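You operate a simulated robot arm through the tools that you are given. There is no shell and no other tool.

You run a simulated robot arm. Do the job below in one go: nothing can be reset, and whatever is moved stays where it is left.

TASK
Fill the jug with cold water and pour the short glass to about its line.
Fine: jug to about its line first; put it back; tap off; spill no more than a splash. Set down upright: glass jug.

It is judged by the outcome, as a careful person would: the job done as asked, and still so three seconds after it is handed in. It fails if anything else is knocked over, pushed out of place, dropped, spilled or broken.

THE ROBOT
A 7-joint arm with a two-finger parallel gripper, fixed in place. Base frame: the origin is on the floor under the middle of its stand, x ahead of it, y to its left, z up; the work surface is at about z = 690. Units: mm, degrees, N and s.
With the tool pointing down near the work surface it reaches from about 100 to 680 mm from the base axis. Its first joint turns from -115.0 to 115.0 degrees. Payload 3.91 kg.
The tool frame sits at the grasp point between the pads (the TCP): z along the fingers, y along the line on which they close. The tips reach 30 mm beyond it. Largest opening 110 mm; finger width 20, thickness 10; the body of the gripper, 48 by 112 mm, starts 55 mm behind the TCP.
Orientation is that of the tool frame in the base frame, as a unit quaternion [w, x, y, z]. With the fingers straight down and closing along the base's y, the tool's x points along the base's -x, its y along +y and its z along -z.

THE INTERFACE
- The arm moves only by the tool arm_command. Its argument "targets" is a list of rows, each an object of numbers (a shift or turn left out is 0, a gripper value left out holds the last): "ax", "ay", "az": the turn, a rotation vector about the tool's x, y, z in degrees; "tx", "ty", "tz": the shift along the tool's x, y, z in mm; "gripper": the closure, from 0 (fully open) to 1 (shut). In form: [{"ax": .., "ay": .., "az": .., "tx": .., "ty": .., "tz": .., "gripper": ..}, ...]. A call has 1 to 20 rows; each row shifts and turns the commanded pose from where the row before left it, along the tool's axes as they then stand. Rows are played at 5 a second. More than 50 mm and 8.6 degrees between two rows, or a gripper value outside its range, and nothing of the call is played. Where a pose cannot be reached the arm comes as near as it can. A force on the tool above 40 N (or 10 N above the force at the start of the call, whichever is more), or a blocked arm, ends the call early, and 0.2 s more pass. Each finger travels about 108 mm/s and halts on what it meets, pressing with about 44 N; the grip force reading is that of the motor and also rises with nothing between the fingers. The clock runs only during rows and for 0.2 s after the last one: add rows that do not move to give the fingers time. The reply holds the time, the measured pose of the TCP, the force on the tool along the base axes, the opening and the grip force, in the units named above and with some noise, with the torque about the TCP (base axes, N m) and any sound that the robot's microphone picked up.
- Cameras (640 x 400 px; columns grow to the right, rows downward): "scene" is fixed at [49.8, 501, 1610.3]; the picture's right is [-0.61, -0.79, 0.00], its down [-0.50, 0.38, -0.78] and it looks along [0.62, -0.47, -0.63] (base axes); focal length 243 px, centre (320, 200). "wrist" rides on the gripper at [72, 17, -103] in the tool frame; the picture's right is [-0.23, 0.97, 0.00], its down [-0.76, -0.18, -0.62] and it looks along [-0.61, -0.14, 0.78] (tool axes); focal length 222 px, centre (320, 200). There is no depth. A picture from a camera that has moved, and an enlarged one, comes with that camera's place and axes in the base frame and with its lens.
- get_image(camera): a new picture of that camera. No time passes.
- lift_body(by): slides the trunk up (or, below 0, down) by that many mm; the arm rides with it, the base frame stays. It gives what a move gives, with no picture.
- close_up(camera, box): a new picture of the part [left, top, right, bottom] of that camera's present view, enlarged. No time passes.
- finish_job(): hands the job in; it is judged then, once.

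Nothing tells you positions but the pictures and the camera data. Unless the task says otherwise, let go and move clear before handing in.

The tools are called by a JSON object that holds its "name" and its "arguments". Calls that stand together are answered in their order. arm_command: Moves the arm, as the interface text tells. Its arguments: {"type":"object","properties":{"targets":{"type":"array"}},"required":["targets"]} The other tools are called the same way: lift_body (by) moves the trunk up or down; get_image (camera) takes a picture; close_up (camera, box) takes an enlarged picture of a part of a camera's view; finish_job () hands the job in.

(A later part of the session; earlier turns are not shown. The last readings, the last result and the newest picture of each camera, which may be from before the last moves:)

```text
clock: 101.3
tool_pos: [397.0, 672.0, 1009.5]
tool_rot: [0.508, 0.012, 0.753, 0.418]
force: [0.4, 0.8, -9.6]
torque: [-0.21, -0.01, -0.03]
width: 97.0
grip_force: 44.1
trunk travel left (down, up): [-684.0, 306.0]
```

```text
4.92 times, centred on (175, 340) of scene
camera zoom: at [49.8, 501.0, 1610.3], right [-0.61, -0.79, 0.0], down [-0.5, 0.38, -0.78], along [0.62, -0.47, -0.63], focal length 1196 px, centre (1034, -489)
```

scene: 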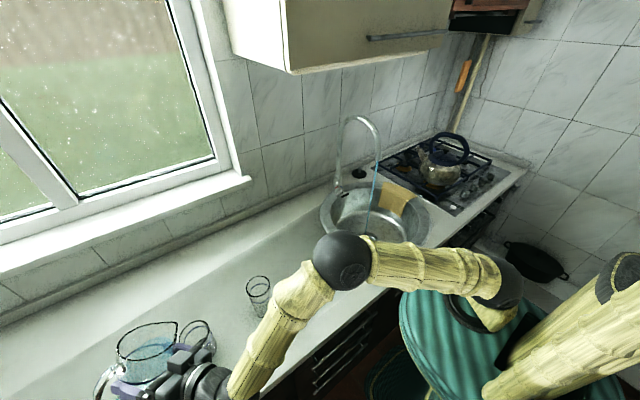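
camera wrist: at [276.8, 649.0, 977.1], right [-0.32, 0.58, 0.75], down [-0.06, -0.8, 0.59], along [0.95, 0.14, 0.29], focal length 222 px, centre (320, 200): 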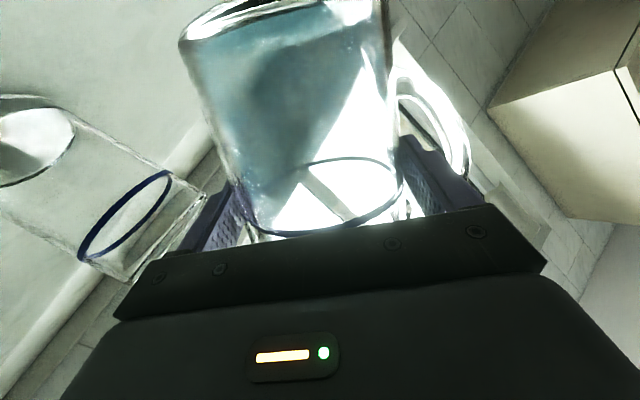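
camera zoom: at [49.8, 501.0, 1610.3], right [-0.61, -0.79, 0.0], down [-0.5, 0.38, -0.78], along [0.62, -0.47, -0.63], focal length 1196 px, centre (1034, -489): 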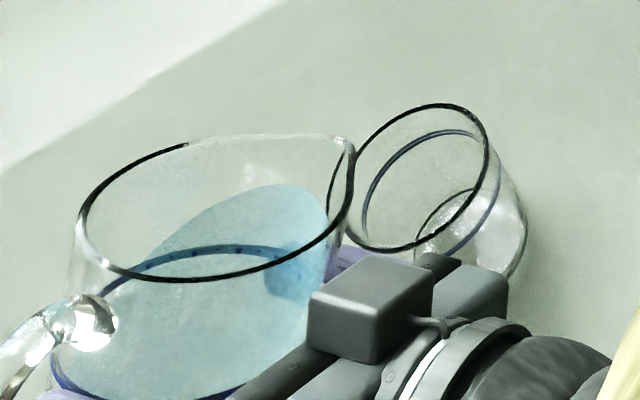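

{"name": "arm_command", "arguments": {"targets": [{"ax": -0.345, "az": 1.97}, {"ax": -0.345, "az": 1.97}, {}]}}

{"name": "close_up", "arguments": {"camera": "scene", "box": [110, 300, 240, 380]}}

```text
clock: 102.1
tool_pos: [396.7, 672.9, 1009.5]
tool_rot: [0.493, 0.035, 0.749, 0.44]
force: [0.1, -0.3, -9.6]
torque: [-0.23, 0.05, 0.01]
width: 97.1
grip_force: 44.0
trunk travel left (down, up): [-684.0, 306.0]
```

```text
4.92 times, centred on (175, 340) of scene
camera zoom: at [49.8, 501.0, 1610.3], right [-0.61, -0.79, 0.0], down [-0.5, 0.38, -0.78], along [0.62, -0.47, -0.63], focal length 1196 px, centre (1034, -489)
```

zoom: 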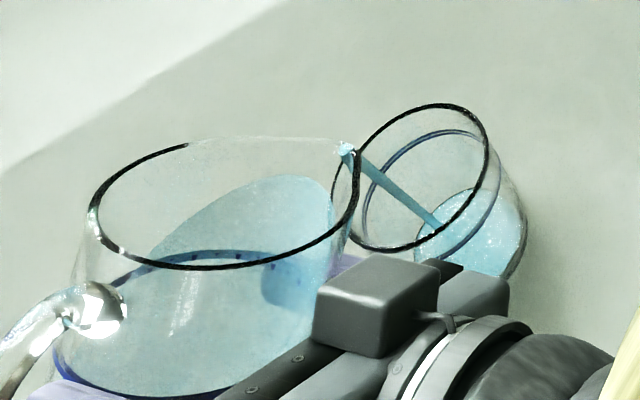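

It's pouring neatly into the glass. I'll hold briefly and check the level.

{"name": "arm_command", "arguments": {"targets": [{}, {}]}}

{"name": "close_up", "arguments": {"camera": "scene", "box": [110, 300, 240, 380]}}

{"name": "get_image", "arguments": {"camera": "wrist"}}

```text
clock: 102.7
tool_pos: [398.0, 674.0, 1009.5]
tool_rot: [0.493, 0.034, 0.749, 0.441]
force: [-0.8, 0.2, -9.8]
torque: [-0.24, 0.01, 0.03]
width: 97.0
grip_force: 44.3
trunk travel left (down, up): [-684.0, 306.0]
```

```text
4.92 times, centred on (175, 340) of scene
camera zoom: at [49.8, 501.0, 1610.3], right [-0.61, -0.79, 0.0], down [-0.5, 0.38, -0.78], along [0.62, -0.47, -0.63], focal length 1196 px, centre (1034, -489)
```

zoom: 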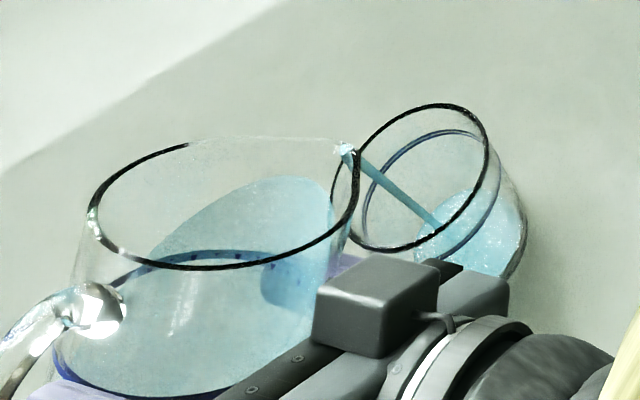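

```text
taken
camera wrist: at [274.5, 652.6, 983.5], right [-0.26, 0.48, 0.84], down [-0.02, -0.87, 0.49], along [0.97, 0.11, 0.23], focal length 222 px, centre (320, 200)
```

wrist: 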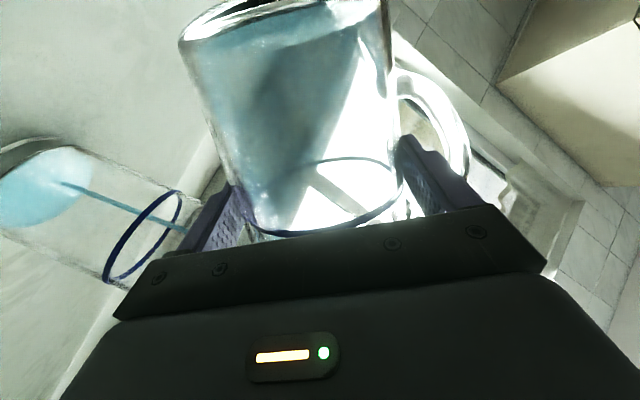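

The wrist camera now shows the glass, its line and the water level. I'll tilt a little more and keep pouring.

{"name": "arm_command", "arguments": {"targets": [{"ax": -0.345, "az": 1.97}, {}, {}, {}, {}]}}

{"name": "close_up", "arguments": {"camera": "wrist", "box": [0, 110, 240, 290]}}

{"name": "close_up", "arguments": {"camera": "scene", "box": [110, 300, 240, 380]}}

```text
clock: 103.9
tool_pos: [398.4, 673.9, 1008.8]
tool_rot: [0.486, 0.046, 0.748, 0.451]
force: [-0.2, -0.6, -9.9]
torque: [-0.22, 0.04, -0.02]
width: 97.1
grip_force: 44.3
trunk travel left (down, up): [-684.0, 306.0]
```

```text
2.22 times, centred on (120, 200) of wrist
camera zoom: at [273.9, 653.3, 985.3], right [-0.24, 0.46, 0.86], down [-0.01, -0.88, 0.47], along [0.97, 0.1, 0.22], focal length 494 px, centre (764, 200)
```

zoom: 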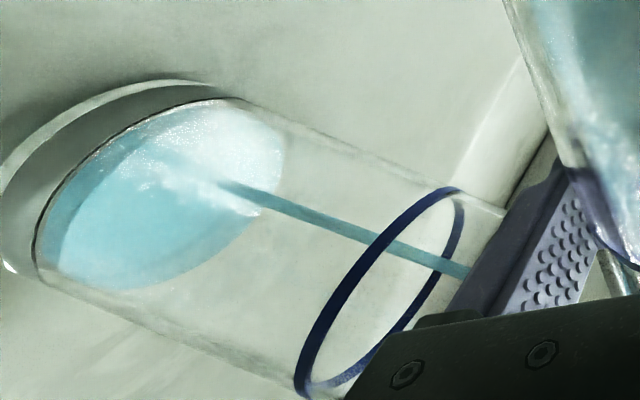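

```text
4.92 times, centred on (175, 340) of scene
camera zoom: at [49.8, 501.0, 1610.3], right [-0.61, -0.79, 0.0], down [-0.5, 0.38, -0.78], along [0.62, -0.47, -0.63], focal length 1196 px, centre (1034, -489)
```

zoom: 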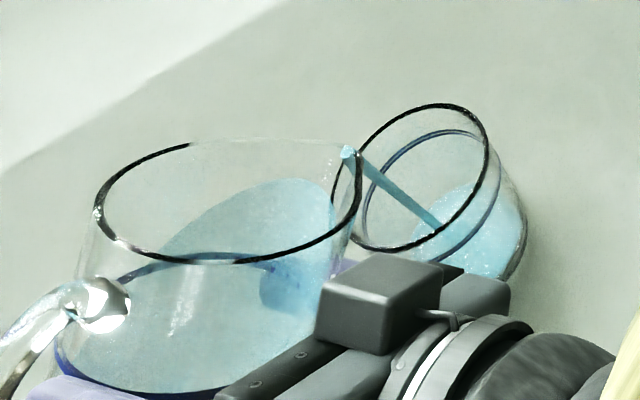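

{"name": "arm_command", "arguments": {"targets": [{"ax": -0.345, "az": 1.97}, {}, {}, {}, {}, {}]}}

{"name": "close_up", "arguments": {"camera": "wrist", "box": [0, 110, 240, 290]}}

{"name": "close_up", "arguments": {"camera": "scene", "box": [110, 300, 240, 380]}}

```text
clock: 105.3
tool_pos: [397.2, 672.9, 1010.5]
tool_rot: [0.478, 0.058, 0.745, 0.461]
force: [-0.4, -0.6, -9.9]
torque: [-0.24, 0.02, 0.01]
width: 97.0
grip_force: 43.8
trunk travel left (down, up): [-684.0, 306.0]
```

```text
2.22 times, centred on (120, 200) of wrist
camera zoom: at [273.4, 654.2, 987.2], right [-0.22, 0.43, 0.87], down [-0.01, -0.9, 0.44], along [0.97, 0.09, 0.2], focal length 494 px, centre (764, 200)
```

zoom: 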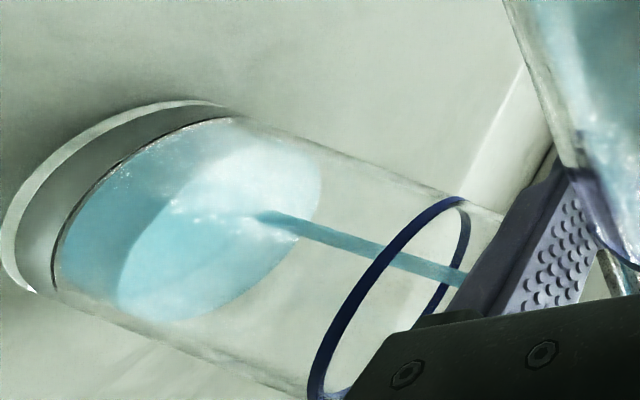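

```text
4.92 times, centred on (175, 340) of scene
camera zoom: at [49.8, 501.0, 1610.3], right [-0.61, -0.79, 0.0], down [-0.5, 0.38, -0.78], along [0.62, -0.47, -0.63], focal length 1196 px, centre (1034, -489)
```

zoom: 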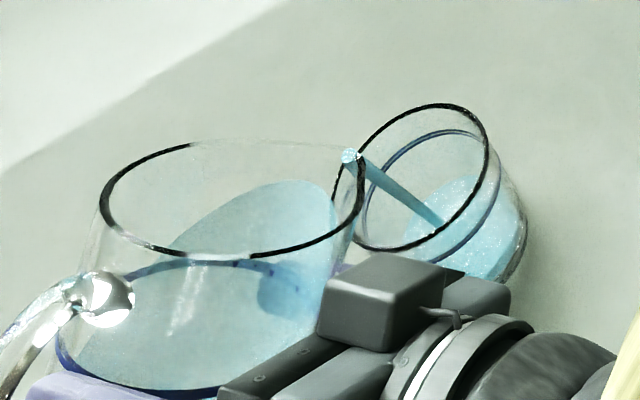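

{"name": "arm_command", "arguments": {"targets": [{"ax": -0.345, "az": 1.97}, {}, {"ax": -0.172, "az": 0.985}, {}, {}, {}, {}, {}]}}

{"name": "close_up", "arguments": {"camera": "wrist", "box": [0, 110, 240, 290]}}

{"name": "close_up", "arguments": {"camera": "scene", "box": [110, 300, 240, 380]}}

```text
clock: 107.1
tool_pos: [397.0, 673.2, 1010.9]
tool_rot: [0.466, 0.076, 0.742, 0.477]
force: [-0.2, -1.0, -8.7]
torque: [-0.23, -0.01, 0.0]
width: 96.9
grip_force: 44.5
trunk travel left (down, up): [-684.0, 306.0]
```

```text
2.22 times, centred on (120, 200) of wrist
camera zoom: at [272.8, 655.1, 989.8], right [-0.2, 0.39, 0.9], down [0.01, -0.92, 0.4], along [0.98, 0.09, 0.18], focal length 494 px, centre (764, 200)
```

zoom: 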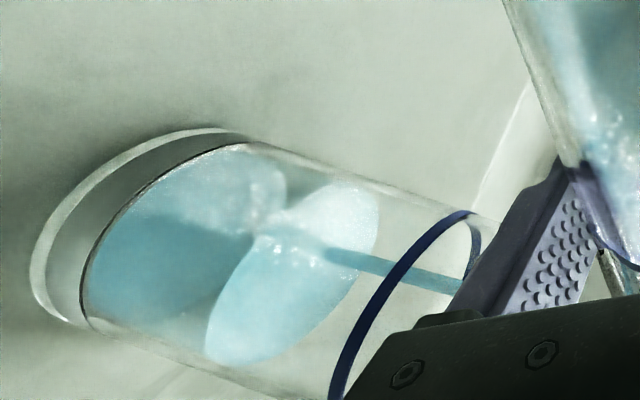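

```text
4.92 times, centred on (175, 340) of scene
camera zoom: at [49.8, 501.0, 1610.3], right [-0.61, -0.79, 0.0], down [-0.5, 0.38, -0.78], along [0.62, -0.47, -0.63], focal length 1196 px, centre (1034, -489)
```

zoom: 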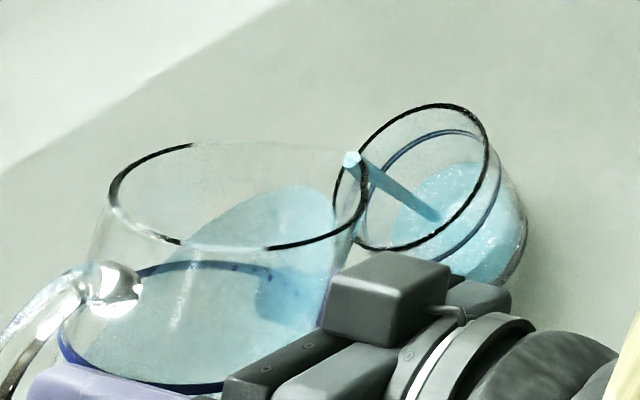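

The glass is a bit over half way to its line. Holding this tilt a little longer.

{"name": "arm_command", "arguments": {"targets": [{}, {}, {}, {}]}}

{"name": "close_up", "arguments": {"camera": "wrist", "box": [0, 110, 240, 290]}}

{"name": "close_up", "arguments": {"camera": "scene", "box": [170, 310, 230, 370]}}

```text
clock: 108.1
tool_pos: [397.5, 672.4, 1009.5]
tool_rot: [0.466, 0.075, 0.741, 0.477]
force: [0.2, -0.2, -8.8]
torque: [-0.25, 0.05, 0.0]
width: 96.8
grip_force: 43.4
trunk travel left (down, up): [-684.0, 306.0]
```

```text
2.22 times, centred on (120, 200) of wrist
camera zoom: at [272.8, 655.1, 989.8], right [-0.2, 0.39, 0.9], down [0.01, -0.92, 0.4], along [0.98, 0.09, 0.18], focal length 494 px, centre (764, 200)
```

zoom: 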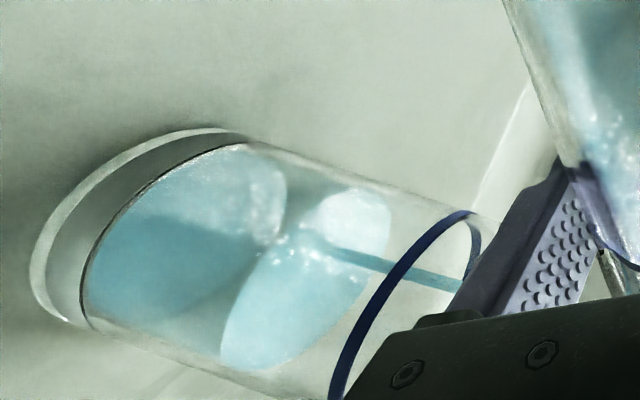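

```text
6.67 times, centred on (200, 340) of scene
camera zoom: at [49.8, 501.0, 1610.3], right [-0.61, -0.79, 0.0], down [-0.5, 0.38, -0.78], along [0.62, -0.47, -0.63], focal length 1620 px, centre (1120, -733)
```

zoom: 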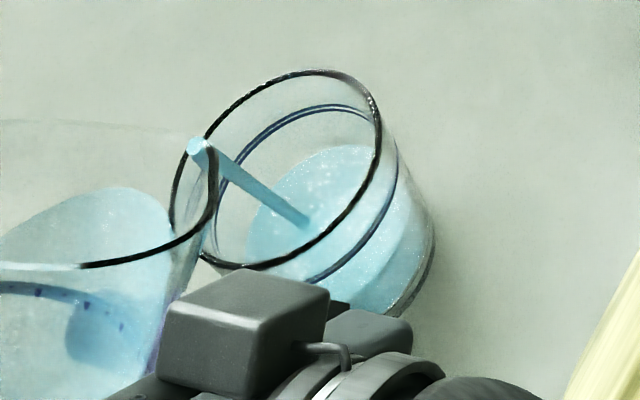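

{"name": "arm_command", "arguments": {"targets": [{"ax": -0.345, "az": 1.97}, {}, {}, {}, {}]}}

{"name": "close_up", "arguments": {"camera": "wrist", "box": [0, 110, 240, 290]}}

{"name": "close_up", "arguments": {"camera": "scene", "box": [170, 310, 230, 370]}}

```text
clock: 109.3
tool_pos: [397.4, 672.2, 1009.4]
tool_rot: [0.458, 0.086, 0.739, 0.487]
force: [0.3, -0.9, -9.9]
torque: [-0.25, 0.01, 0.0]
width: 97.0
grip_force: 44.1
trunk travel left (down, up): [-684.0, 306.0]
```

```text
2.22 times, centred on (120, 200) of wrist
camera zoom: at [272.3, 655.6, 991.6], right [-0.18, 0.37, 0.91], down [0.01, -0.93, 0.38], along [0.98, 0.08, 0.16], focal length 494 px, centre (764, 200)
```

zoom: 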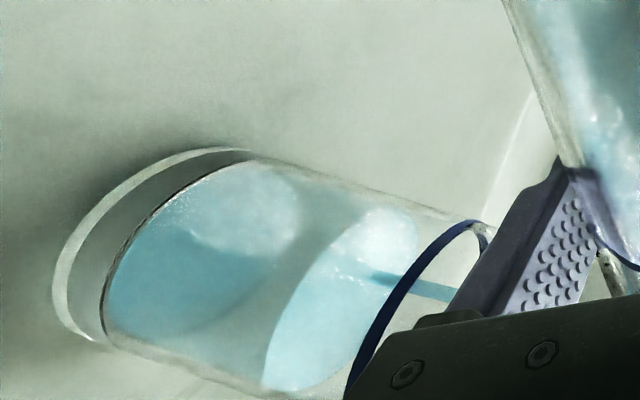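

```text
6.67 times, centred on (200, 340) of scene
camera zoom: at [49.8, 501.0, 1610.3], right [-0.61, -0.79, 0.0], down [-0.5, 0.38, -0.78], along [0.62, -0.47, -0.63], focal length 1620 px, centre (1120, -733)
```

zoom: 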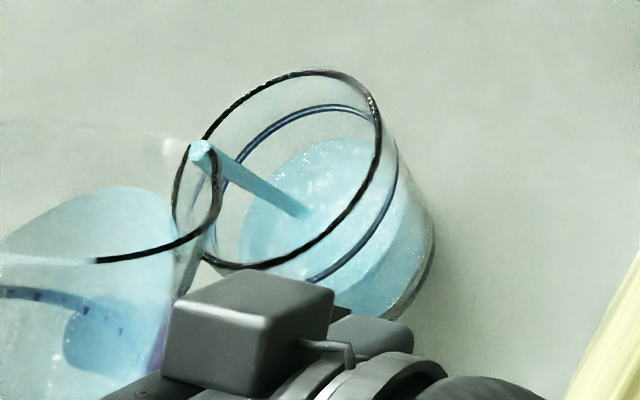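

{"name": "arm_command", "arguments": {"targets": [{"ax": -0.345, "az": 1.97}, {}, {}, {}, {}]}}

{"name": "close_up", "arguments": {"camera": "wrist", "box": [0, 110, 240, 290]}}

{"name": "close_up", "arguments": {"camera": "scene", "box": [170, 310, 230, 370]}}

```text
clock: 110.5
tool_pos: [398.5, 673.4, 1009.7]
tool_rot: [0.45, 0.097, 0.735, 0.497]
force: [0.2, -0.2, -8.8]
torque: [-0.23, 0.01, 0.03]
width: 97.0
grip_force: 44.4
trunk travel left (down, up): [-684.0, 306.0]
```

```text
2.22 times, centred on (120, 200) of wrist
camera zoom: at [272.1, 656.2, 993.3], right [-0.16, 0.34, 0.93], down [0.02, -0.94, 0.35], along [0.99, 0.08, 0.15], focal length 494 px, centre (764, 200)
```

zoom: 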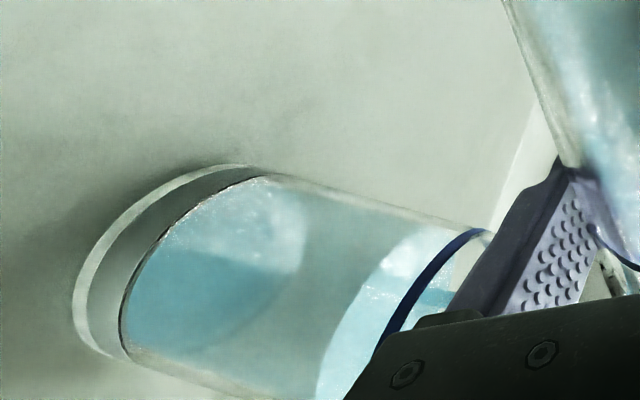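

```text
6.67 times, centred on (200, 340) of scene
camera zoom: at [49.8, 501.0, 1610.3], right [-0.61, -0.79, 0.0], down [-0.5, 0.38, -0.78], along [0.62, -0.47, -0.63], focal length 1620 px, centre (1120, -733)
```

zoom: 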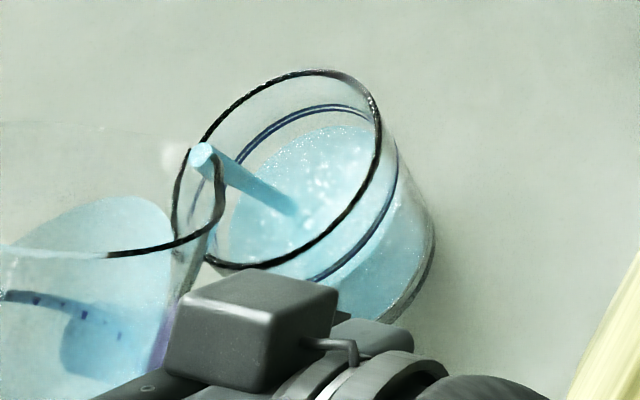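

About 13 mm remains to the glass line. I'll hold a short time and check before tilting back.

{"name": "arm_command", "arguments": {"targets": [{}, {}]}}

{"name": "close_up", "arguments": {"camera": "wrist", "box": [0, 110, 240, 290]}}

{"name": "close_up", "arguments": {"camera": "scene", "box": [170, 310, 230, 370]}}

```text
clock: 111.1
tool_pos: [397.7, 673.4, 1010.7]
tool_rot: [0.451, 0.098, 0.735, 0.497]
force: [-0.4, 0.3, -7.6]
torque: [-0.2, -0.01, 0.01]
width: 96.8
grip_force: 44.2
trunk travel left (down, up): [-684.0, 306.0]
```

```text
2.22 times, centred on (120, 200) of wrist
camera zoom: at [272.1, 656.2, 993.4], right [-0.16, 0.34, 0.93], down [0.02, -0.94, 0.35], along [0.99, 0.08, 0.15], focal length 494 px, centre (764, 200)
```

zoom: 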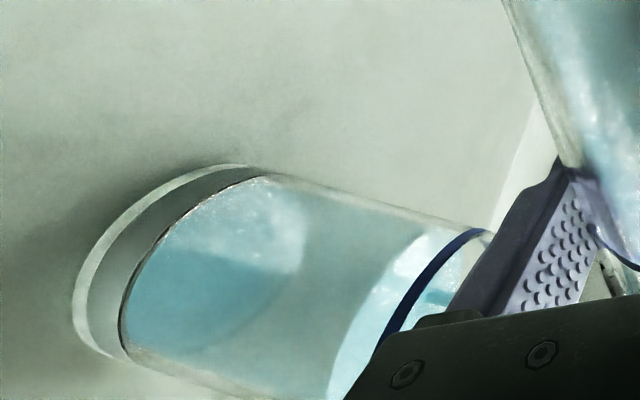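

```text
6.67 times, centred on (200, 340) of scene
camera zoom: at [49.8, 501.0, 1610.3], right [-0.61, -0.79, 0.0], down [-0.5, 0.38, -0.78], along [0.62, -0.47, -0.63], focal length 1620 px, centre (1120, -733)
```

zoom: 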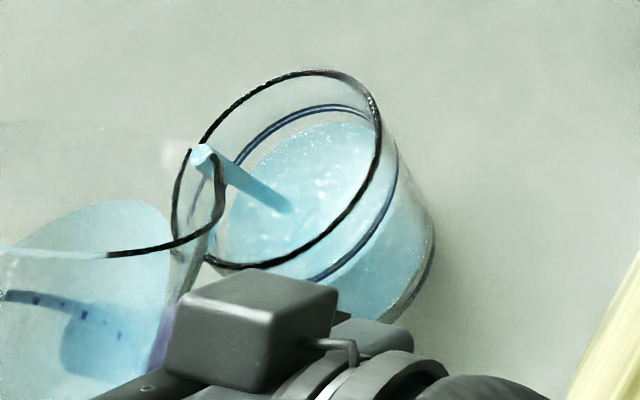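

{"name": "arm_command", "arguments": {"targets": [{}, {}, {}]}}

{"name": "close_up", "arguments": {"camera": "wrist", "box": [100, 130, 240, 230]}}

{"name": "close_up", "arguments": {"camera": "scene", "box": [180, 310, 220, 350]}}

```text
clock: 111.9
tool_pos: [396.5, 673.3, 1009.7]
tool_rot: [0.451, 0.098, 0.736, 0.496]
force: [-0.1, 0.8, -7.9]
torque: [-0.22, -0.01, -0.01]
width: 97.0
grip_force: 44.1
trunk travel left (down, up): [-684.0, 306.0]
```

```text
4.00 times, centred on (170, 180) of wrist
camera zoom: at [272.1, 656.1, 993.3], right [-0.16, 0.34, 0.93], down [0.02, -0.94, 0.35], along [0.99, 0.08, 0.15], focal length 888 px, centre (920, 280)
```

zoom: 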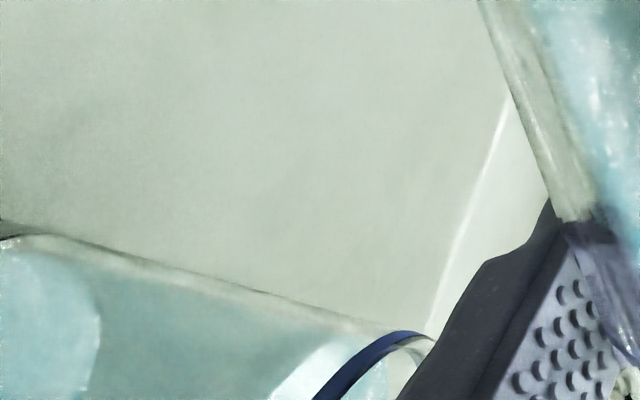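

```text
10.00 times, centred on (200, 330) of scene
camera zoom: at [49.8, 501.0, 1610.3], right [-0.61, -0.79, 0.0], down [-0.5, 0.38, -0.78], along [0.62, -0.47, -0.63], focal length 2430 px, centre (1520, -1100)
```

zoom: 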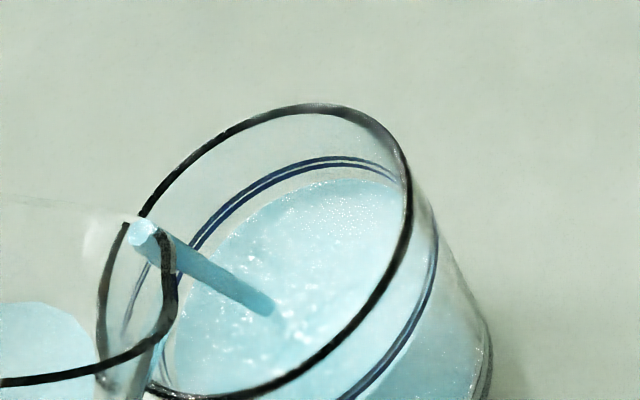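

{"name": "arm_command", "arguments": {"targets": [{}, {}, {}]}}

{"name": "close_up", "arguments": {"camera": "wrist", "box": [0, 110, 240, 290]}}

{"name": "close_up", "arguments": {"camera": "scene", "box": [180, 310, 220, 350]}}

```text
clock: 112.7
tool_pos: [397.9, 673.6, 1010.9]
tool_rot: [0.45, 0.098, 0.735, 0.497]
force: [0.2, -0.7, -8.1]
torque: [-0.22, -0.01, 0.01]
width: 97.1
grip_force: 43.8
trunk travel left (down, up): [-684.0, 306.0]
```

```text
2.22 times, centred on (120, 200) of wrist
camera zoom: at [272.1, 656.1, 993.4], right [-0.16, 0.34, 0.93], down [0.02, -0.94, 0.35], along [0.99, 0.08, 0.15], focal length 494 px, centre (764, 200)
```

zoom: 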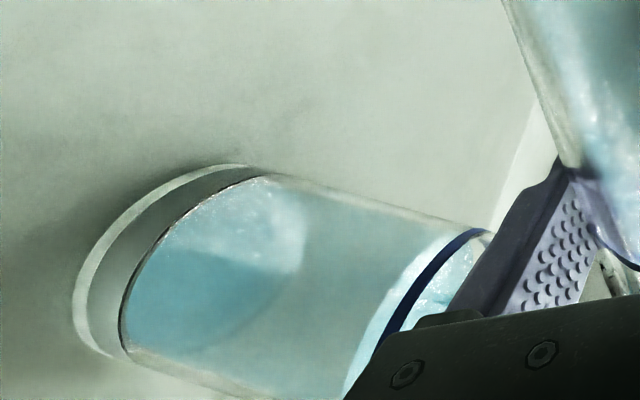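

```text
10.00 times, centred on (200, 330) of scene
camera zoom: at [49.8, 501.0, 1610.3], right [-0.61, -0.79, 0.0], down [-0.5, 0.38, -0.78], along [0.62, -0.47, -0.63], focal length 2430 px, centre (1520, -1100)
```

zoom: 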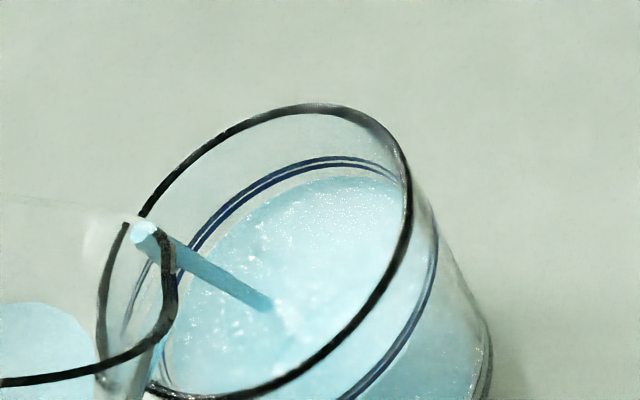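

{"name": "arm_command", "arguments": {"targets": [{"ax": -0.12, "az": 0.69}, {}, {}]}}

{"name": "close_up", "arguments": {"camera": "wrist", "box": [0, 110, 240, 290]}}

{"name": "close_up", "arguments": {"camera": "scene", "box": [180, 310, 220, 350]}}

```text
clock: 113.5
tool_pos: [397.1, 672.8, 1009.4]
tool_rot: [0.447, 0.102, 0.735, 0.5]
force: [0.8, -0.2, -8.1]
torque: [-0.22, 0.0, 0.02]
width: 97.0
grip_force: 44.4
trunk travel left (down, up): [-684.0, 306.0]
```

```text
2.22 times, centred on (120, 200) of wrist
camera zoom: at [272.1, 656.4, 994.0], right [-0.16, 0.33, 0.93], down [0.02, -0.94, 0.34], along [0.99, 0.07, 0.14], focal length 494 px, centre (764, 200)
```

zoom: 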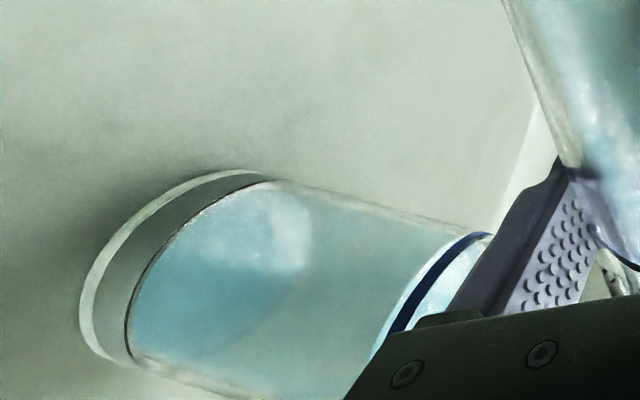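

```text
10.00 times, centred on (200, 330) of scene
camera zoom: at [49.8, 501.0, 1610.3], right [-0.61, -0.79, 0.0], down [-0.5, 0.38, -0.78], along [0.62, -0.47, -0.63], focal length 2430 px, centre (1520, -1100)
```

zoom: 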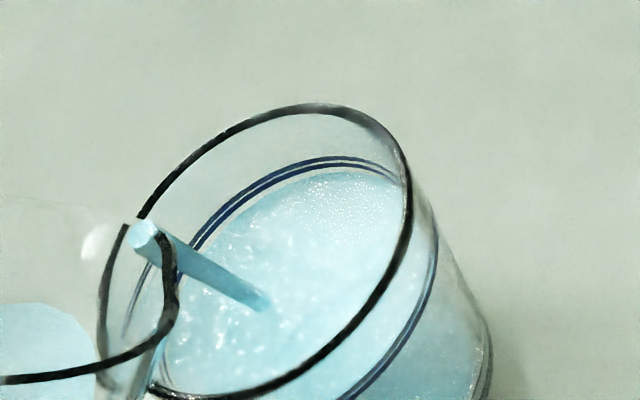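

The level is within 2–3 mm of the glass line, so I'll tilt the jug back now to stop the pour.

{"name": "arm_command", "arguments": {"targets": [{"ax": 0.862, "az": -4.92}, {"ax": 1.034, "az": -5.91}, {"ax": 1.034, "az": -5.91}, {"ax": 0.862, "az": -4.92}, {}, {}]}}

{"name": "close_up", "arguments": {"camera": "scene", "box": [180, 310, 220, 350]}}

{"name": "close_up", "arguments": {"camera": "wrist", "box": [0, 40, 240, 240]}}

{"name": "close_up", "arguments": {"camera": "scene", "box": [80, 280, 280, 400]}}

```text
clock: 114.9
tool_pos: [397.9, 671.9, 1010.8]
tool_rot: [0.53, -0.024, 0.757, 0.383]
force: [-0.5, -0.5, -7.7]
torque: [-0.15, 0.02, 0.0]
width: 96.9
grip_force: 43.9
trunk travel left (down, up): [-684.0, 306.0]
```

```text
10.00 times, centred on (200, 330) of scene
camera zoom: at [49.8, 501.0, 1610.3], right [-0.61, -0.79, 0.0], down [-0.5, 0.38, -0.78], along [0.62, -0.47, -0.63], focal length 2430 px, centre (1520, -1100)
```

zoom: 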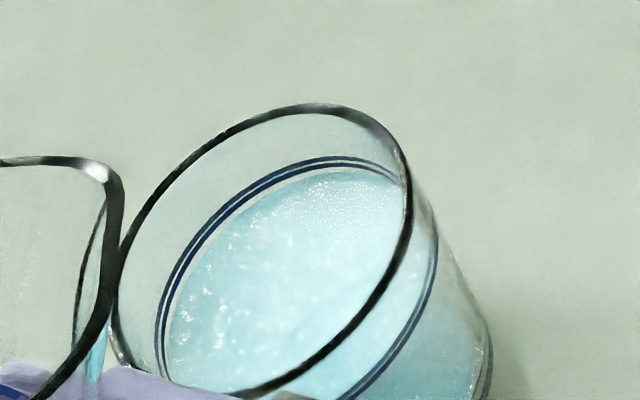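

```text
2.00 times, centred on (120, 140) of wrist
camera zoom: at [277.4, 647.8, 975.2], right [-0.33, 0.6, 0.73], down [-0.08, -0.78, 0.62], along [0.94, 0.15, 0.31], focal length 444 px, centre (720, 320)
```

zoom: 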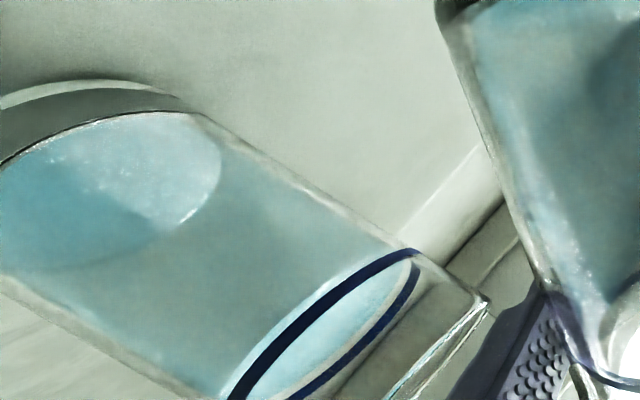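

```text
3.20 times, centred on (180, 340) of scene
camera zoom: at [49.8, 501.0, 1610.3], right [-0.61, -0.79, 0.0], down [-0.5, 0.38, -0.78], along [0.62, -0.47, -0.63], focal length 777 px, centre (768, -248)
```

zoom: 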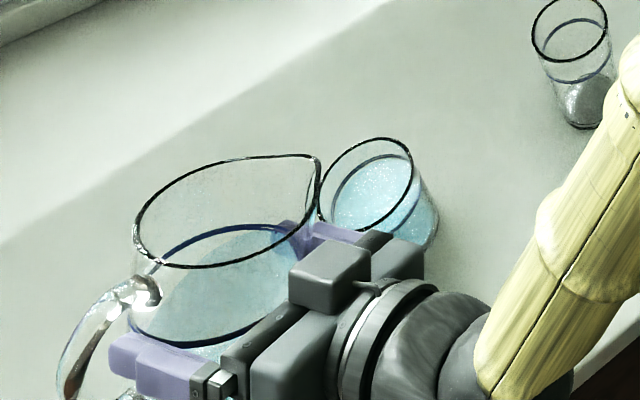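

The glass surface now coincides with its line. I'll lift straight up clear of the glass, then bring the jug fully upright.

{"name": "lift_body", "arguments": {"by": 125}}

{"name": "arm_command", "arguments": {"targets": [{"ax": 0.69, "az": -3.94}, {"ax": 0.862, "az": -4.92}, {"ax": 0.862, "az": -4.92}, {"ax": 0.862, "az": -4.92}, {"ax": 0.862, "az": -4.92}, {"ax": 0.862, "az": -4.92}, {"ax": 0.81, "az": -4.63}, {}]}}

{"name": "get_image", "arguments": {"camera": "scene"}}

{"name": "close_up", "arguments": {"camera": "scene", "box": [180, 310, 230, 370]}}

```text
clock: 116.4
tool_pos: [397.4, 674.2, 1134.6]
tool_rot: [0.529, -0.023, 0.757, 0.383]
force: [-1.1, 0.7, -7.8]
torque: [-0.2, 0.04, 0.01]
width: 97.0
grip_force: 43.6
trunk travel left (down, up): [-809.0, 181.0]
```

```text
clock: 118.2
tool_pos: [396.0, 673.3, 1135.0]
tool_rot: [0.617, -0.212, 0.737, 0.177]
force: [0.5, 0.9, -8.0]
torque: [-0.08, 0.07, -0.01]
width: 97.0
grip_force: 44.8
trunk travel left (down, up): [-809.0, 181.0]
```

```text
taken
```

scene: 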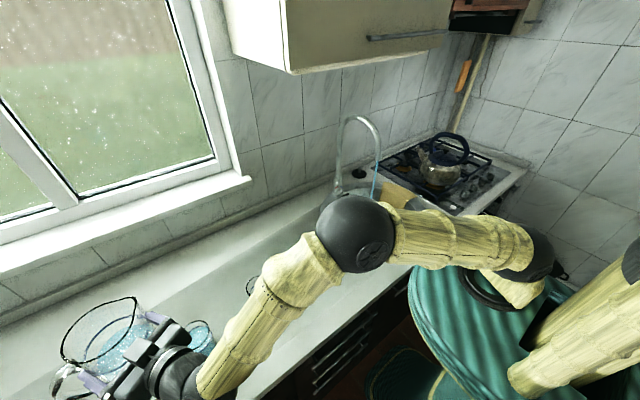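

```text
6.67 times, centred on (205, 340) of scene
camera zoom: at [49.8, 501.0, 1610.3], right [-0.61, -0.79, 0.0], down [-0.5, 0.38, -0.78], along [0.62, -0.47, -0.63], focal length 1620 px, centre (1087, -733)
```

zoom: 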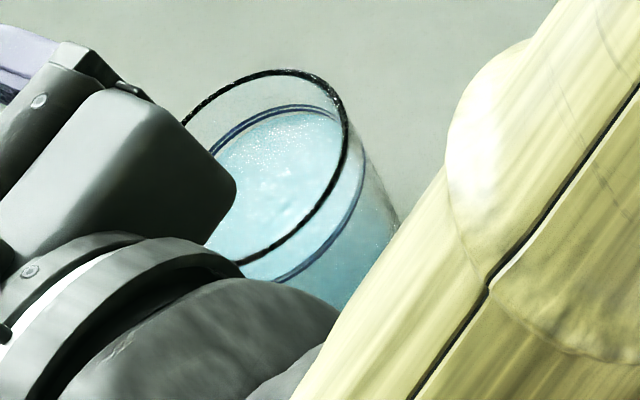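

The jug is upright again and the glass is at its line. Next I carry the jug back the way it came, high above the tall glass.

{"name": "arm_command", "arguments": {"targets": [{"tx": 0.8, "ty": -13.5, "tz": -4.4}, {"tx": 1.3, "ty": -21.6, "tz": -7.1}, {"tx": 1.6, "ty": -27, "tz": -8.9}, {"tx": 1.6, "ty": -27, "tz": -8.9}, {"tx": 1.6, "ty": -27, "tz": -8.9}, {"tx": 1.6, "ty": -27, "tz": -8.9}, {"tx": 1.6, "ty": -27, "tz": -8.9}, {"tx": 1.6, "ty": -27, "tz": -8.9}, {"tx": 1.6, "ty": -27, "tz": -8.9}, {"tx": 1.6, "ty": -27, "tz": -8.9}, {"tx": 1.6, "ty": -27, "tz": -8.9}, {"tx": 1.6, "ty": -27, "tz": -8.9}, {"tx": 1.3, "ty": -21.6, "tz": -7.1}, {"tx": 0.8, "ty": -13.5, "tz": -4.4}, {}]}}

{"name": "get_image", "arguments": {"camera": "scene"}}

```text
clock: 121.4
tool_pos: [482.1, 324.3, 1133.6]
tool_rot: [0.618, -0.211, 0.736, 0.178]
force: [0.3, 0.9, -7.8]
torque: [-0.08, 0.07, 0.01]
width: 97.2
grip_force: 43.9
trunk travel left (down, up): [-809.0, 181.0]
```

```text
taken
```

scene: 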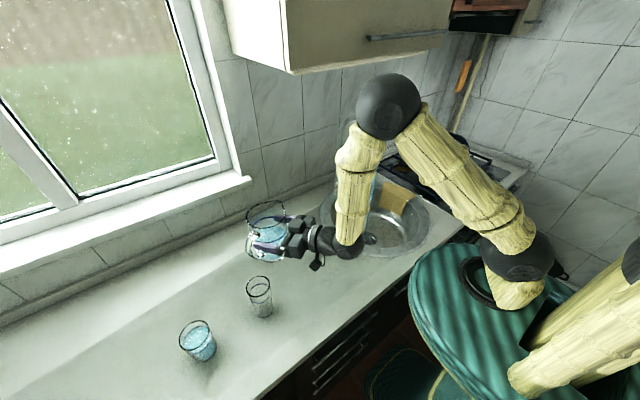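

{"name": "close_up", "arguments": {"camera": "scene", "box": [170, 305, 230, 370]}}

{"name": "arm_command", "arguments": {"targets": [{"tx": 0.8, "ty": -12, "tz": -5}, {"tx": 1.3, "ty": -18, "tz": -8}, {"tx": 1.6, "ty": -22, "tz": -10}, {"tx": 1.6, "ty": -22, "tz": -10}, {"tx": 1.6, "ty": -22, "tz": -10}, {"tx": 1.6, "ty": -22, "tz": -10}, {"tx": 1.6, "ty": -22, "tz": -10}, {"tx": 1.6, "ty": -22, "tz": -10}, {"tx": 1.3, "ty": -18, "tz": -8}, {"tx": 0.8, "ty": -12, "tz": -5}, {}]}}

{"name": "get_image", "arguments": {"camera": "scene"}}

```text
6.15 times, centred on (200, 338) of scene
camera zoom: at [49.8, 501.0, 1610.3], right [-0.61, -0.79, 0.0], down [-0.5, 0.38, -0.78], along [0.62, -0.47, -0.63], focal length 1495 px, centre (1058, -646)
```

zoom: 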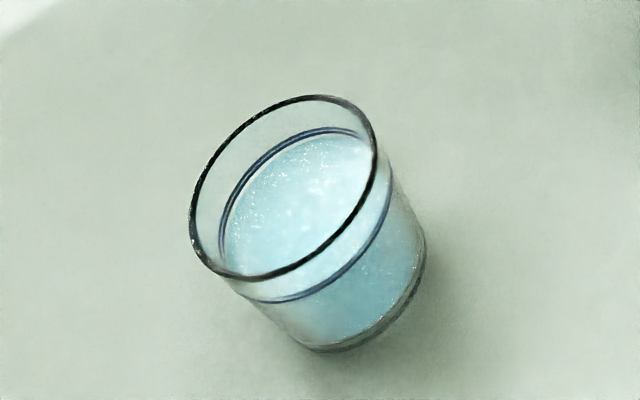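

```text
clock: 123.8
tool_pos: [509.1, 116.1, 1135.8]
tool_rot: [0.618, -0.212, 0.736, 0.178]
force: [-0.4, 0.0, -7.4]
torque: [-0.09, 0.07, 0.01]
width: 97.4
grip_force: 44.1
trunk travel left (down, up): [-809.0, 181.0]
```

```text
taken
```

scene: 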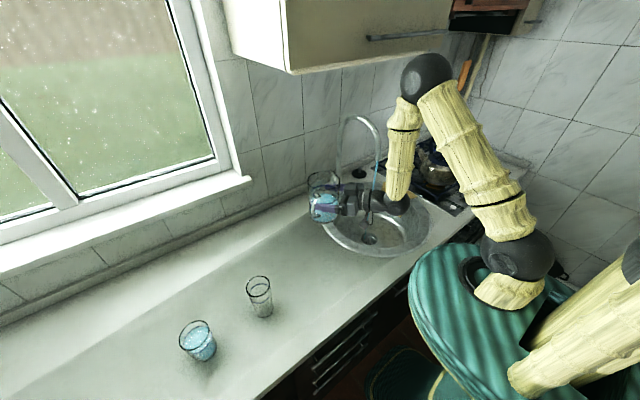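

No spill around the glass. Now I rotate the jug back to its original heading.

{"name": "arm_command", "arguments": {"targets": [{"ax": -2.96, "az": -0.52}, {"ax": -4.93, "az": -0.87}, {"ax": -5.42, "az": -0.95}, {"ax": -5.42, "az": -0.95}, {"ax": -5.42, "az": -0.95}, {"ax": -5.42, "az": -0.95}, {"ax": -5.42, "az": -0.95}, {"ax": -5.42, "az": -0.95}, {"ax": -5.42, "az": -0.95}, {"ax": -5.42, "az": -0.95}, {"ax": -4.93, "az": -0.87}, {"ax": -4.93, "az": -0.87}, {}]}}

{"name": "get_image", "arguments": {"camera": "scene"}}

{"name": "get_image", "arguments": {"camera": "wrist"}}

```text
clock: 126.6
tool_pos: [509.7, 114.9, 1135.1]
tool_rot: [-0.438, 0.56, -0.522, -0.472]
force: [-0.8, 0.7, -7.7]
torque: [-0.12, -0.06, 0.0]
width: 97.0
grip_force: 44.2
trunk travel left (down, up): [-809.0, 181.0]
```

```text
taken
```

scene: 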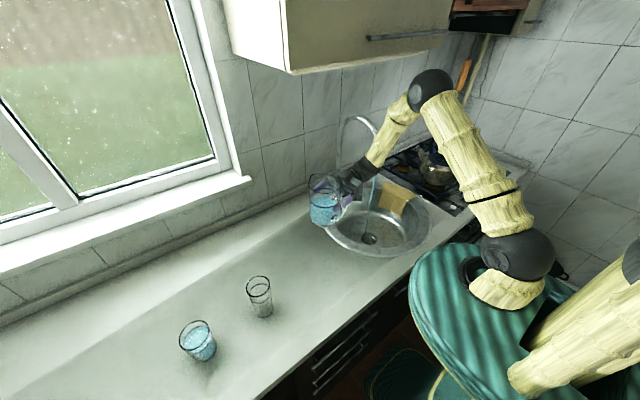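

```text
taken
camera wrist: at [501.8, -2.1, 1082.5], right [-0.97, -0.03, 0.23], down [0.21, -0.47, 0.86], along [0.08, 0.88, 0.46], focal length 222 px, centre (320, 200)
```

wrist: 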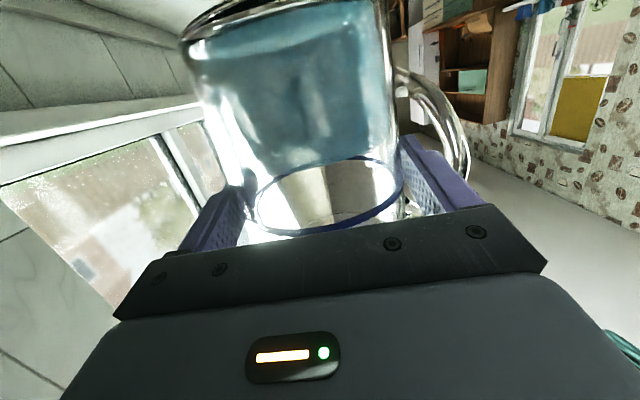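

Orientation matches the original grasp pose. I'll move over the jug's home spot and lower it most of the way.

{"name": "arm_command", "arguments": {"targets": [{"tx": -0.8, "ty": 10, "tz": 4.6}, {"tx": -1.4, "ty": 17.6, "tz": 8.2}, {"tx": -1.6, "ty": 20, "tz": 9.3}, {"tx": -1.4, "ty": 17.6, "tz": 8.2}, {"tx": -1.1, "ty": 14, "tz": 6.5}, {"tx": -0.7, "ty": 9, "tz": 4.1}, {}]}}

{"name": "lift_body", "arguments": {"by": -170}}

{"name": "close_up", "arguments": {"camera": "scene", "box": [290, 180, 400, 300]}}

{"name": "get_image", "arguments": {"camera": "scene"}}

```text
clock: 128.2
tool_pos: [418.6, 149.3, 1135.4]
tool_rot: [-0.438, 0.56, -0.522, -0.471]
force: [-0.2, -1.0, -7.9]
torque: [-0.12, -0.05, -0.03]
width: 97.0
grip_force: 44.2
trunk travel left (down, up): [-809.0, 181.0]
```

```text
clock: 130.1
tool_pos: [419.2, 150.9, 965.5]
tool_rot: [-0.438, 0.56, -0.522, -0.471]
force: [-0.5, 0.2, -7.8]
torque: [-0.13, -0.09, 0.02]
width: 96.8
grip_force: 44.2
trunk travel left (down, up): [-639.0, 351.0]
```

```text
3.33 times, centred on (345, 240) of scene
camera zoom: at [49.8, 501.0, 1610.3], right [-0.61, -0.79, 0.0], down [-0.5, 0.38, -0.78], along [0.62, -0.47, -0.63], focal length 810 px, centre (237, 67)
```

zoom: 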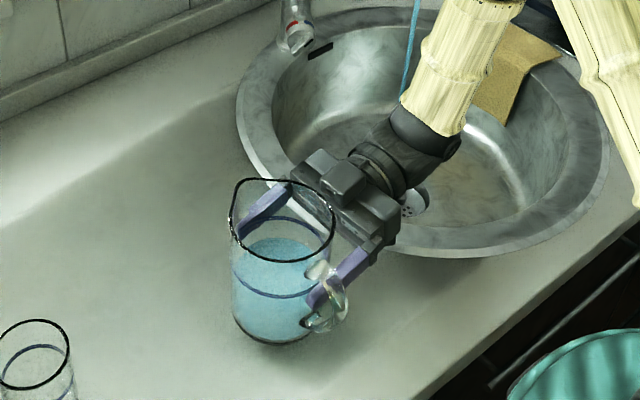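

```text
taken
```

scene: 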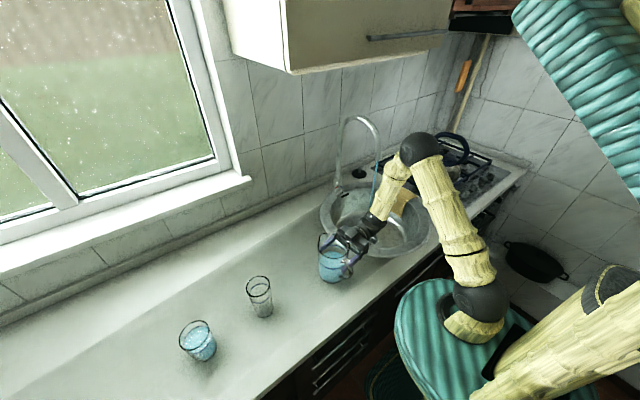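

{"name": "lift_body", "arguments": {"by": -19}}

{"name": "arm_command", "arguments": {"targets": [{"tx": 0.98, "tz": 0.17}, {"tx": 0.98, "tz": 0.17}, {"tx": 0.98, "tz": 0.17}, {}]}}

{"name": "close_up", "arguments": {"camera": "scene", "box": [310, 230, 370, 300]}}

```text
clock: 130.8
tool_pos: [418.4, 148.0, 946.8]
tool_rot: [-0.438, 0.56, -0.522, -0.471]
force: [-0.6, -0.3, -7.6]
torque: [-0.11, -0.05, 0.01]
width: 97.1
grip_force: 44.2
trunk travel left (down, up): [-620.0, 370.0]
```

```text
clock: 131.8
tool_pos: [420.3, 149.1, 942.6]
tool_rot: [-0.438, 0.56, -0.522, -0.471]
force: [-0.1, 0.2, -8.1]
torque: [-0.13, -0.04, 0.01]
width: 96.9
grip_force: 43.4
trunk travel left (down, up): [-620.0, 370.0]
```

```text
5.71 times, centred on (340, 265) of scene
camera zoom: at [49.8, 501.0, 1610.3], right [-0.61, -0.79, 0.0], down [-0.5, 0.38, -0.78], along [0.62, -0.47, -0.63], focal length 1388 px, centre (206, -171)
```

zoom: 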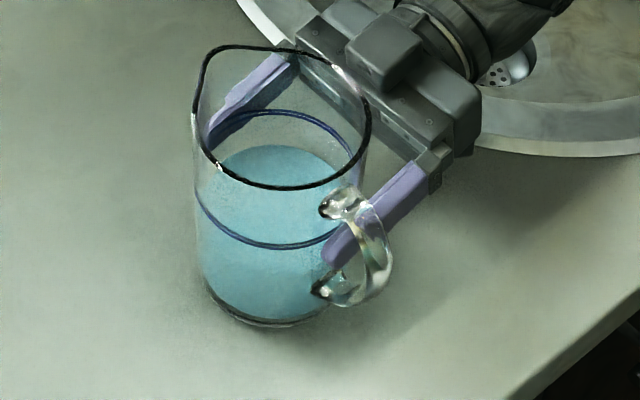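

{"name": "arm_command", "arguments": {"targets": [{"tx": 0.98, "tz": 0.17}, {"tx": 0.98, "tz": 0.17}, {}]}}

{"name": "arm_command", "arguments": {"targets": [{"tx": 0.98, "tz": 0.17}, {}]}}

```text
clock: 132.6
tool_pos: [419.5, 149.6, 942.2]
tool_rot: [-0.437, 0.561, -0.522, -0.471]
force: [-0.3, 0.1, -7.7]
torque: [-0.13, -0.03, 0.0]
width: 97.2
grip_force: 44.7
trunk travel left (down, up): [-620.0, 370.0]
```

```text
clock: 133.2
tool_pos: [418.6, 149.6, 942.0]
tool_rot: [-0.439, 0.56, -0.522, -0.471]
force: [0.9, 0.3, 0.6]
torque: [-0.23, 0.19, 0.02]
width: 96.8
grip_force: 43.9
trunk travel left (down, up): [-620.0, 370.0]
```

The jug's weight is now on the counter. I'll open the fingers and check that it stands still.

{"name": "arm_command", "arguments": {"targets": [{"gripper": 0.06}, {"gripper": 0.0}, {}, {}]}}

{"name": "close_up", "arguments": {"camera": "scene", "box": [310, 230, 370, 300]}}

{"name": "get_image", "arguments": {"camera": "wrist"}}

```text
clock: 134.2
tool_pos: [419.3, 150.3, 940.7]
tool_rot: [-0.438, 0.56, -0.521, -0.472]
force: [-0.8, -1.1, -0.4]
torque: [0.0, -0.01, -0.02]
width: 110.0
grip_force: 0.1
trunk travel left (down, up): [-620.0, 370.0]
```

```text
5.71 times, centred on (340, 265) of scene
camera zoom: at [49.8, 501.0, 1610.3], right [-0.61, -0.79, 0.0], down [-0.5, 0.38, -0.78], along [0.62, -0.47, -0.63], focal length 1388 px, centre (206, -171)
```

zoom: 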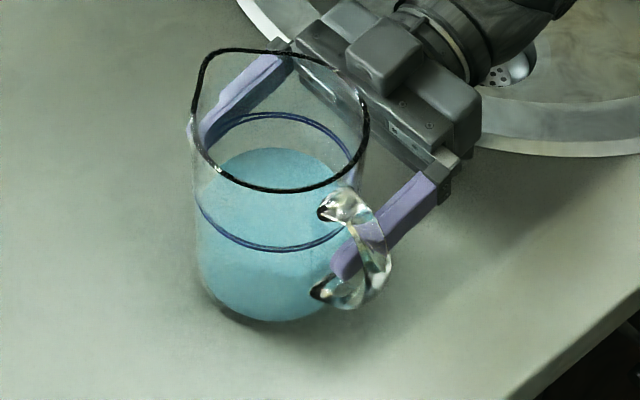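

```text
taken
camera wrist: at [410.3, 33.3, 887.5], right [-0.97, -0.03, 0.22], down [0.21, -0.47, 0.86], along [0.08, 0.88, 0.46], focal length 222 px, centre (320, 200)
```

wrist: 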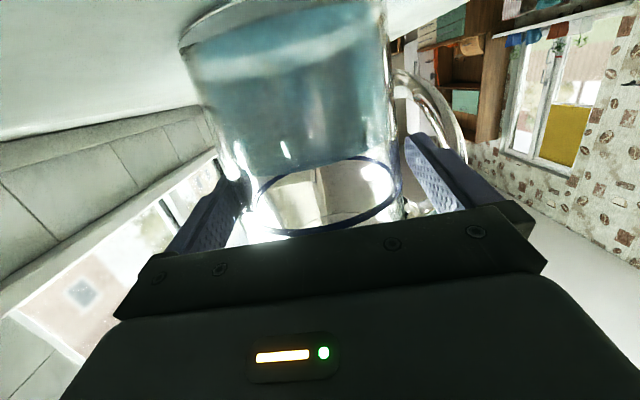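

The jug stands upright in its place. I back the fingers straight out of the handle loop.

{"name": "arm_command", "arguments": {"targets": [{"tz": -6}, {"tz": -10}, {"tz": -12}, {"tz": -12}, {"tz": -15}, {"tz": -15}, {"tz": -20}, {"tz": -20}, {}]}}

{"name": "get_image", "arguments": {"camera": "scene"}}

{"name": "close_up", "arguments": {"camera": "scene", "box": [290, 180, 400, 300]}}

```text
clock: 136.2
tool_pos: [426.5, 41.3, 959.9]
tool_rot: [-0.438, 0.561, -0.521, -0.471]
force: [-0.5, 0.2, 0.0]
torque: [-0.01, -0.02, 0.03]
width: 109.8
grip_force: 0.0
trunk travel left (down, up): [-620.0, 370.0]
```

```text
taken
```

scene: 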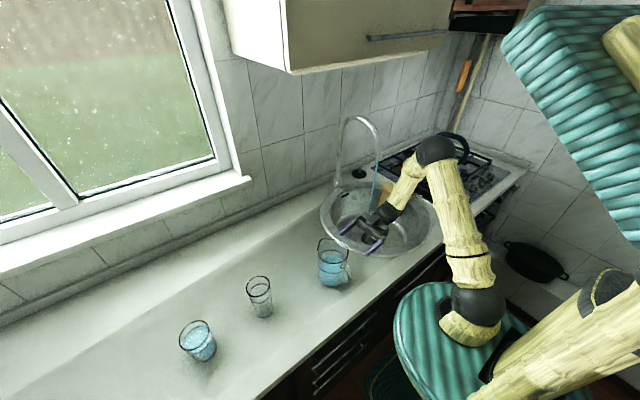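

```text
3.33 times, centred on (345, 240) of scene
camera zoom: at [49.8, 501.0, 1610.3], right [-0.61, -0.79, 0.0], down [-0.5, 0.38, -0.78], along [0.62, -0.47, -0.63], focal length 810 px, centre (237, 67)
```

zoom: 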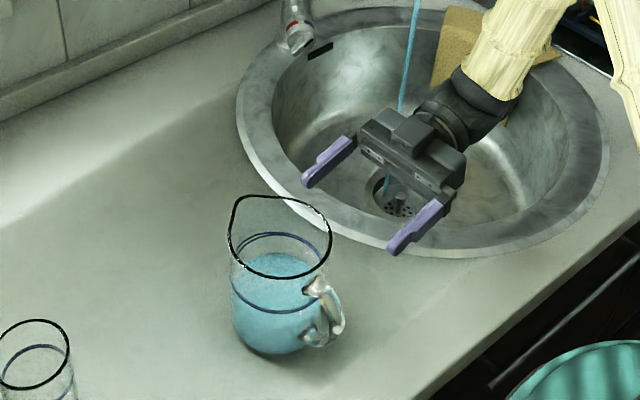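

Jug and both glasses stand fine. Next is the tap: I raise the arm above everything, turn toward the lever and close the fingers for pushing.

{"name": "lift_body", "arguments": {"by": 200}}

{"name": "arm_command", "arguments": {"targets": [{"ty": -25, "tz": -15, "tx": 2.6, "gripper": 0.5}, {"ty": -25, "tz": -15, "tx": 2.6}, {"ty": -25, "tz": -15, "tx": 2.6}, {"ty": -25, "tz": -5, "tx": 1}, {}]}}

{"name": "get_image", "arguments": {"camera": "scene"}}

```text
clock: 138.4
tool_pos: [426.8, 42.2, 1160.8]
tool_rot: [-0.437, 0.561, -0.521, -0.471]
force: [-0.1, -0.4, 0.3]
torque: [0.03, 0.02, -0.03]
width: 109.9
grip_force: 0.1
trunk travel left (down, up): [-820.0, 170.0]
```

```text
clock: 139.6
tool_pos: [513.8, -5.9, 1160.5]
tool_rot: [-0.438, 0.555, -0.524, -0.475]
force: [0.0, 0.5, -0.6]
torque: [-0.01, 0.0, -0.02]
width: 55.0
grip_force: 0.0
trunk travel left (down, up): [-820.0, 170.0]
```

```text
taken
```

scene: 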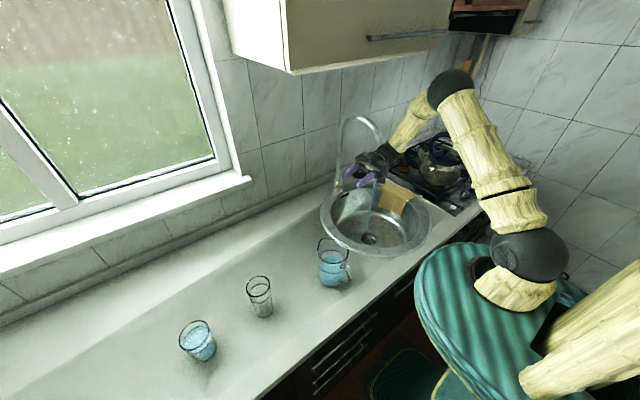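

The hand ended about 15 mm short of the commanded spot; I need to make sure the wrist isn't touching the spout.

{"name": "close_up", "arguments": {"camera": "scene", "box": [330, 90, 450, 200]}}

{"name": "get_image", "arguments": {"camera": "wrist"}}

```text
3.64 times, centred on (390, 145) of scene
camera zoom: at [49.8, 501.0, 1610.3], right [-0.61, -0.79, 0.0], down [-0.5, 0.38, -0.78], along [0.62, -0.47, -0.63], focal length 883 px, centre (66, 400)
```

zoom: 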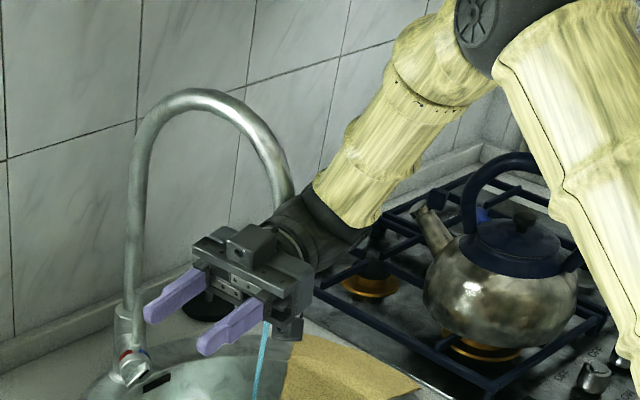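

```text
taken
camera wrist: at [503.7, -121.5, 1105.8], right [-0.97, -0.03, 0.23], down [0.22, -0.47, 0.85], along [0.09, 0.88, 0.47], focal length 222 px, centre (320, 200)
```

wrist: 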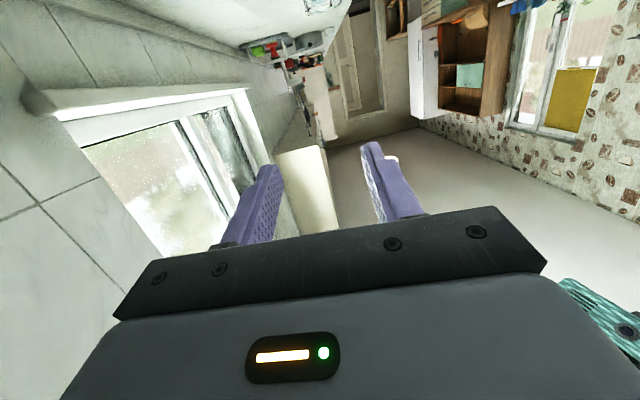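

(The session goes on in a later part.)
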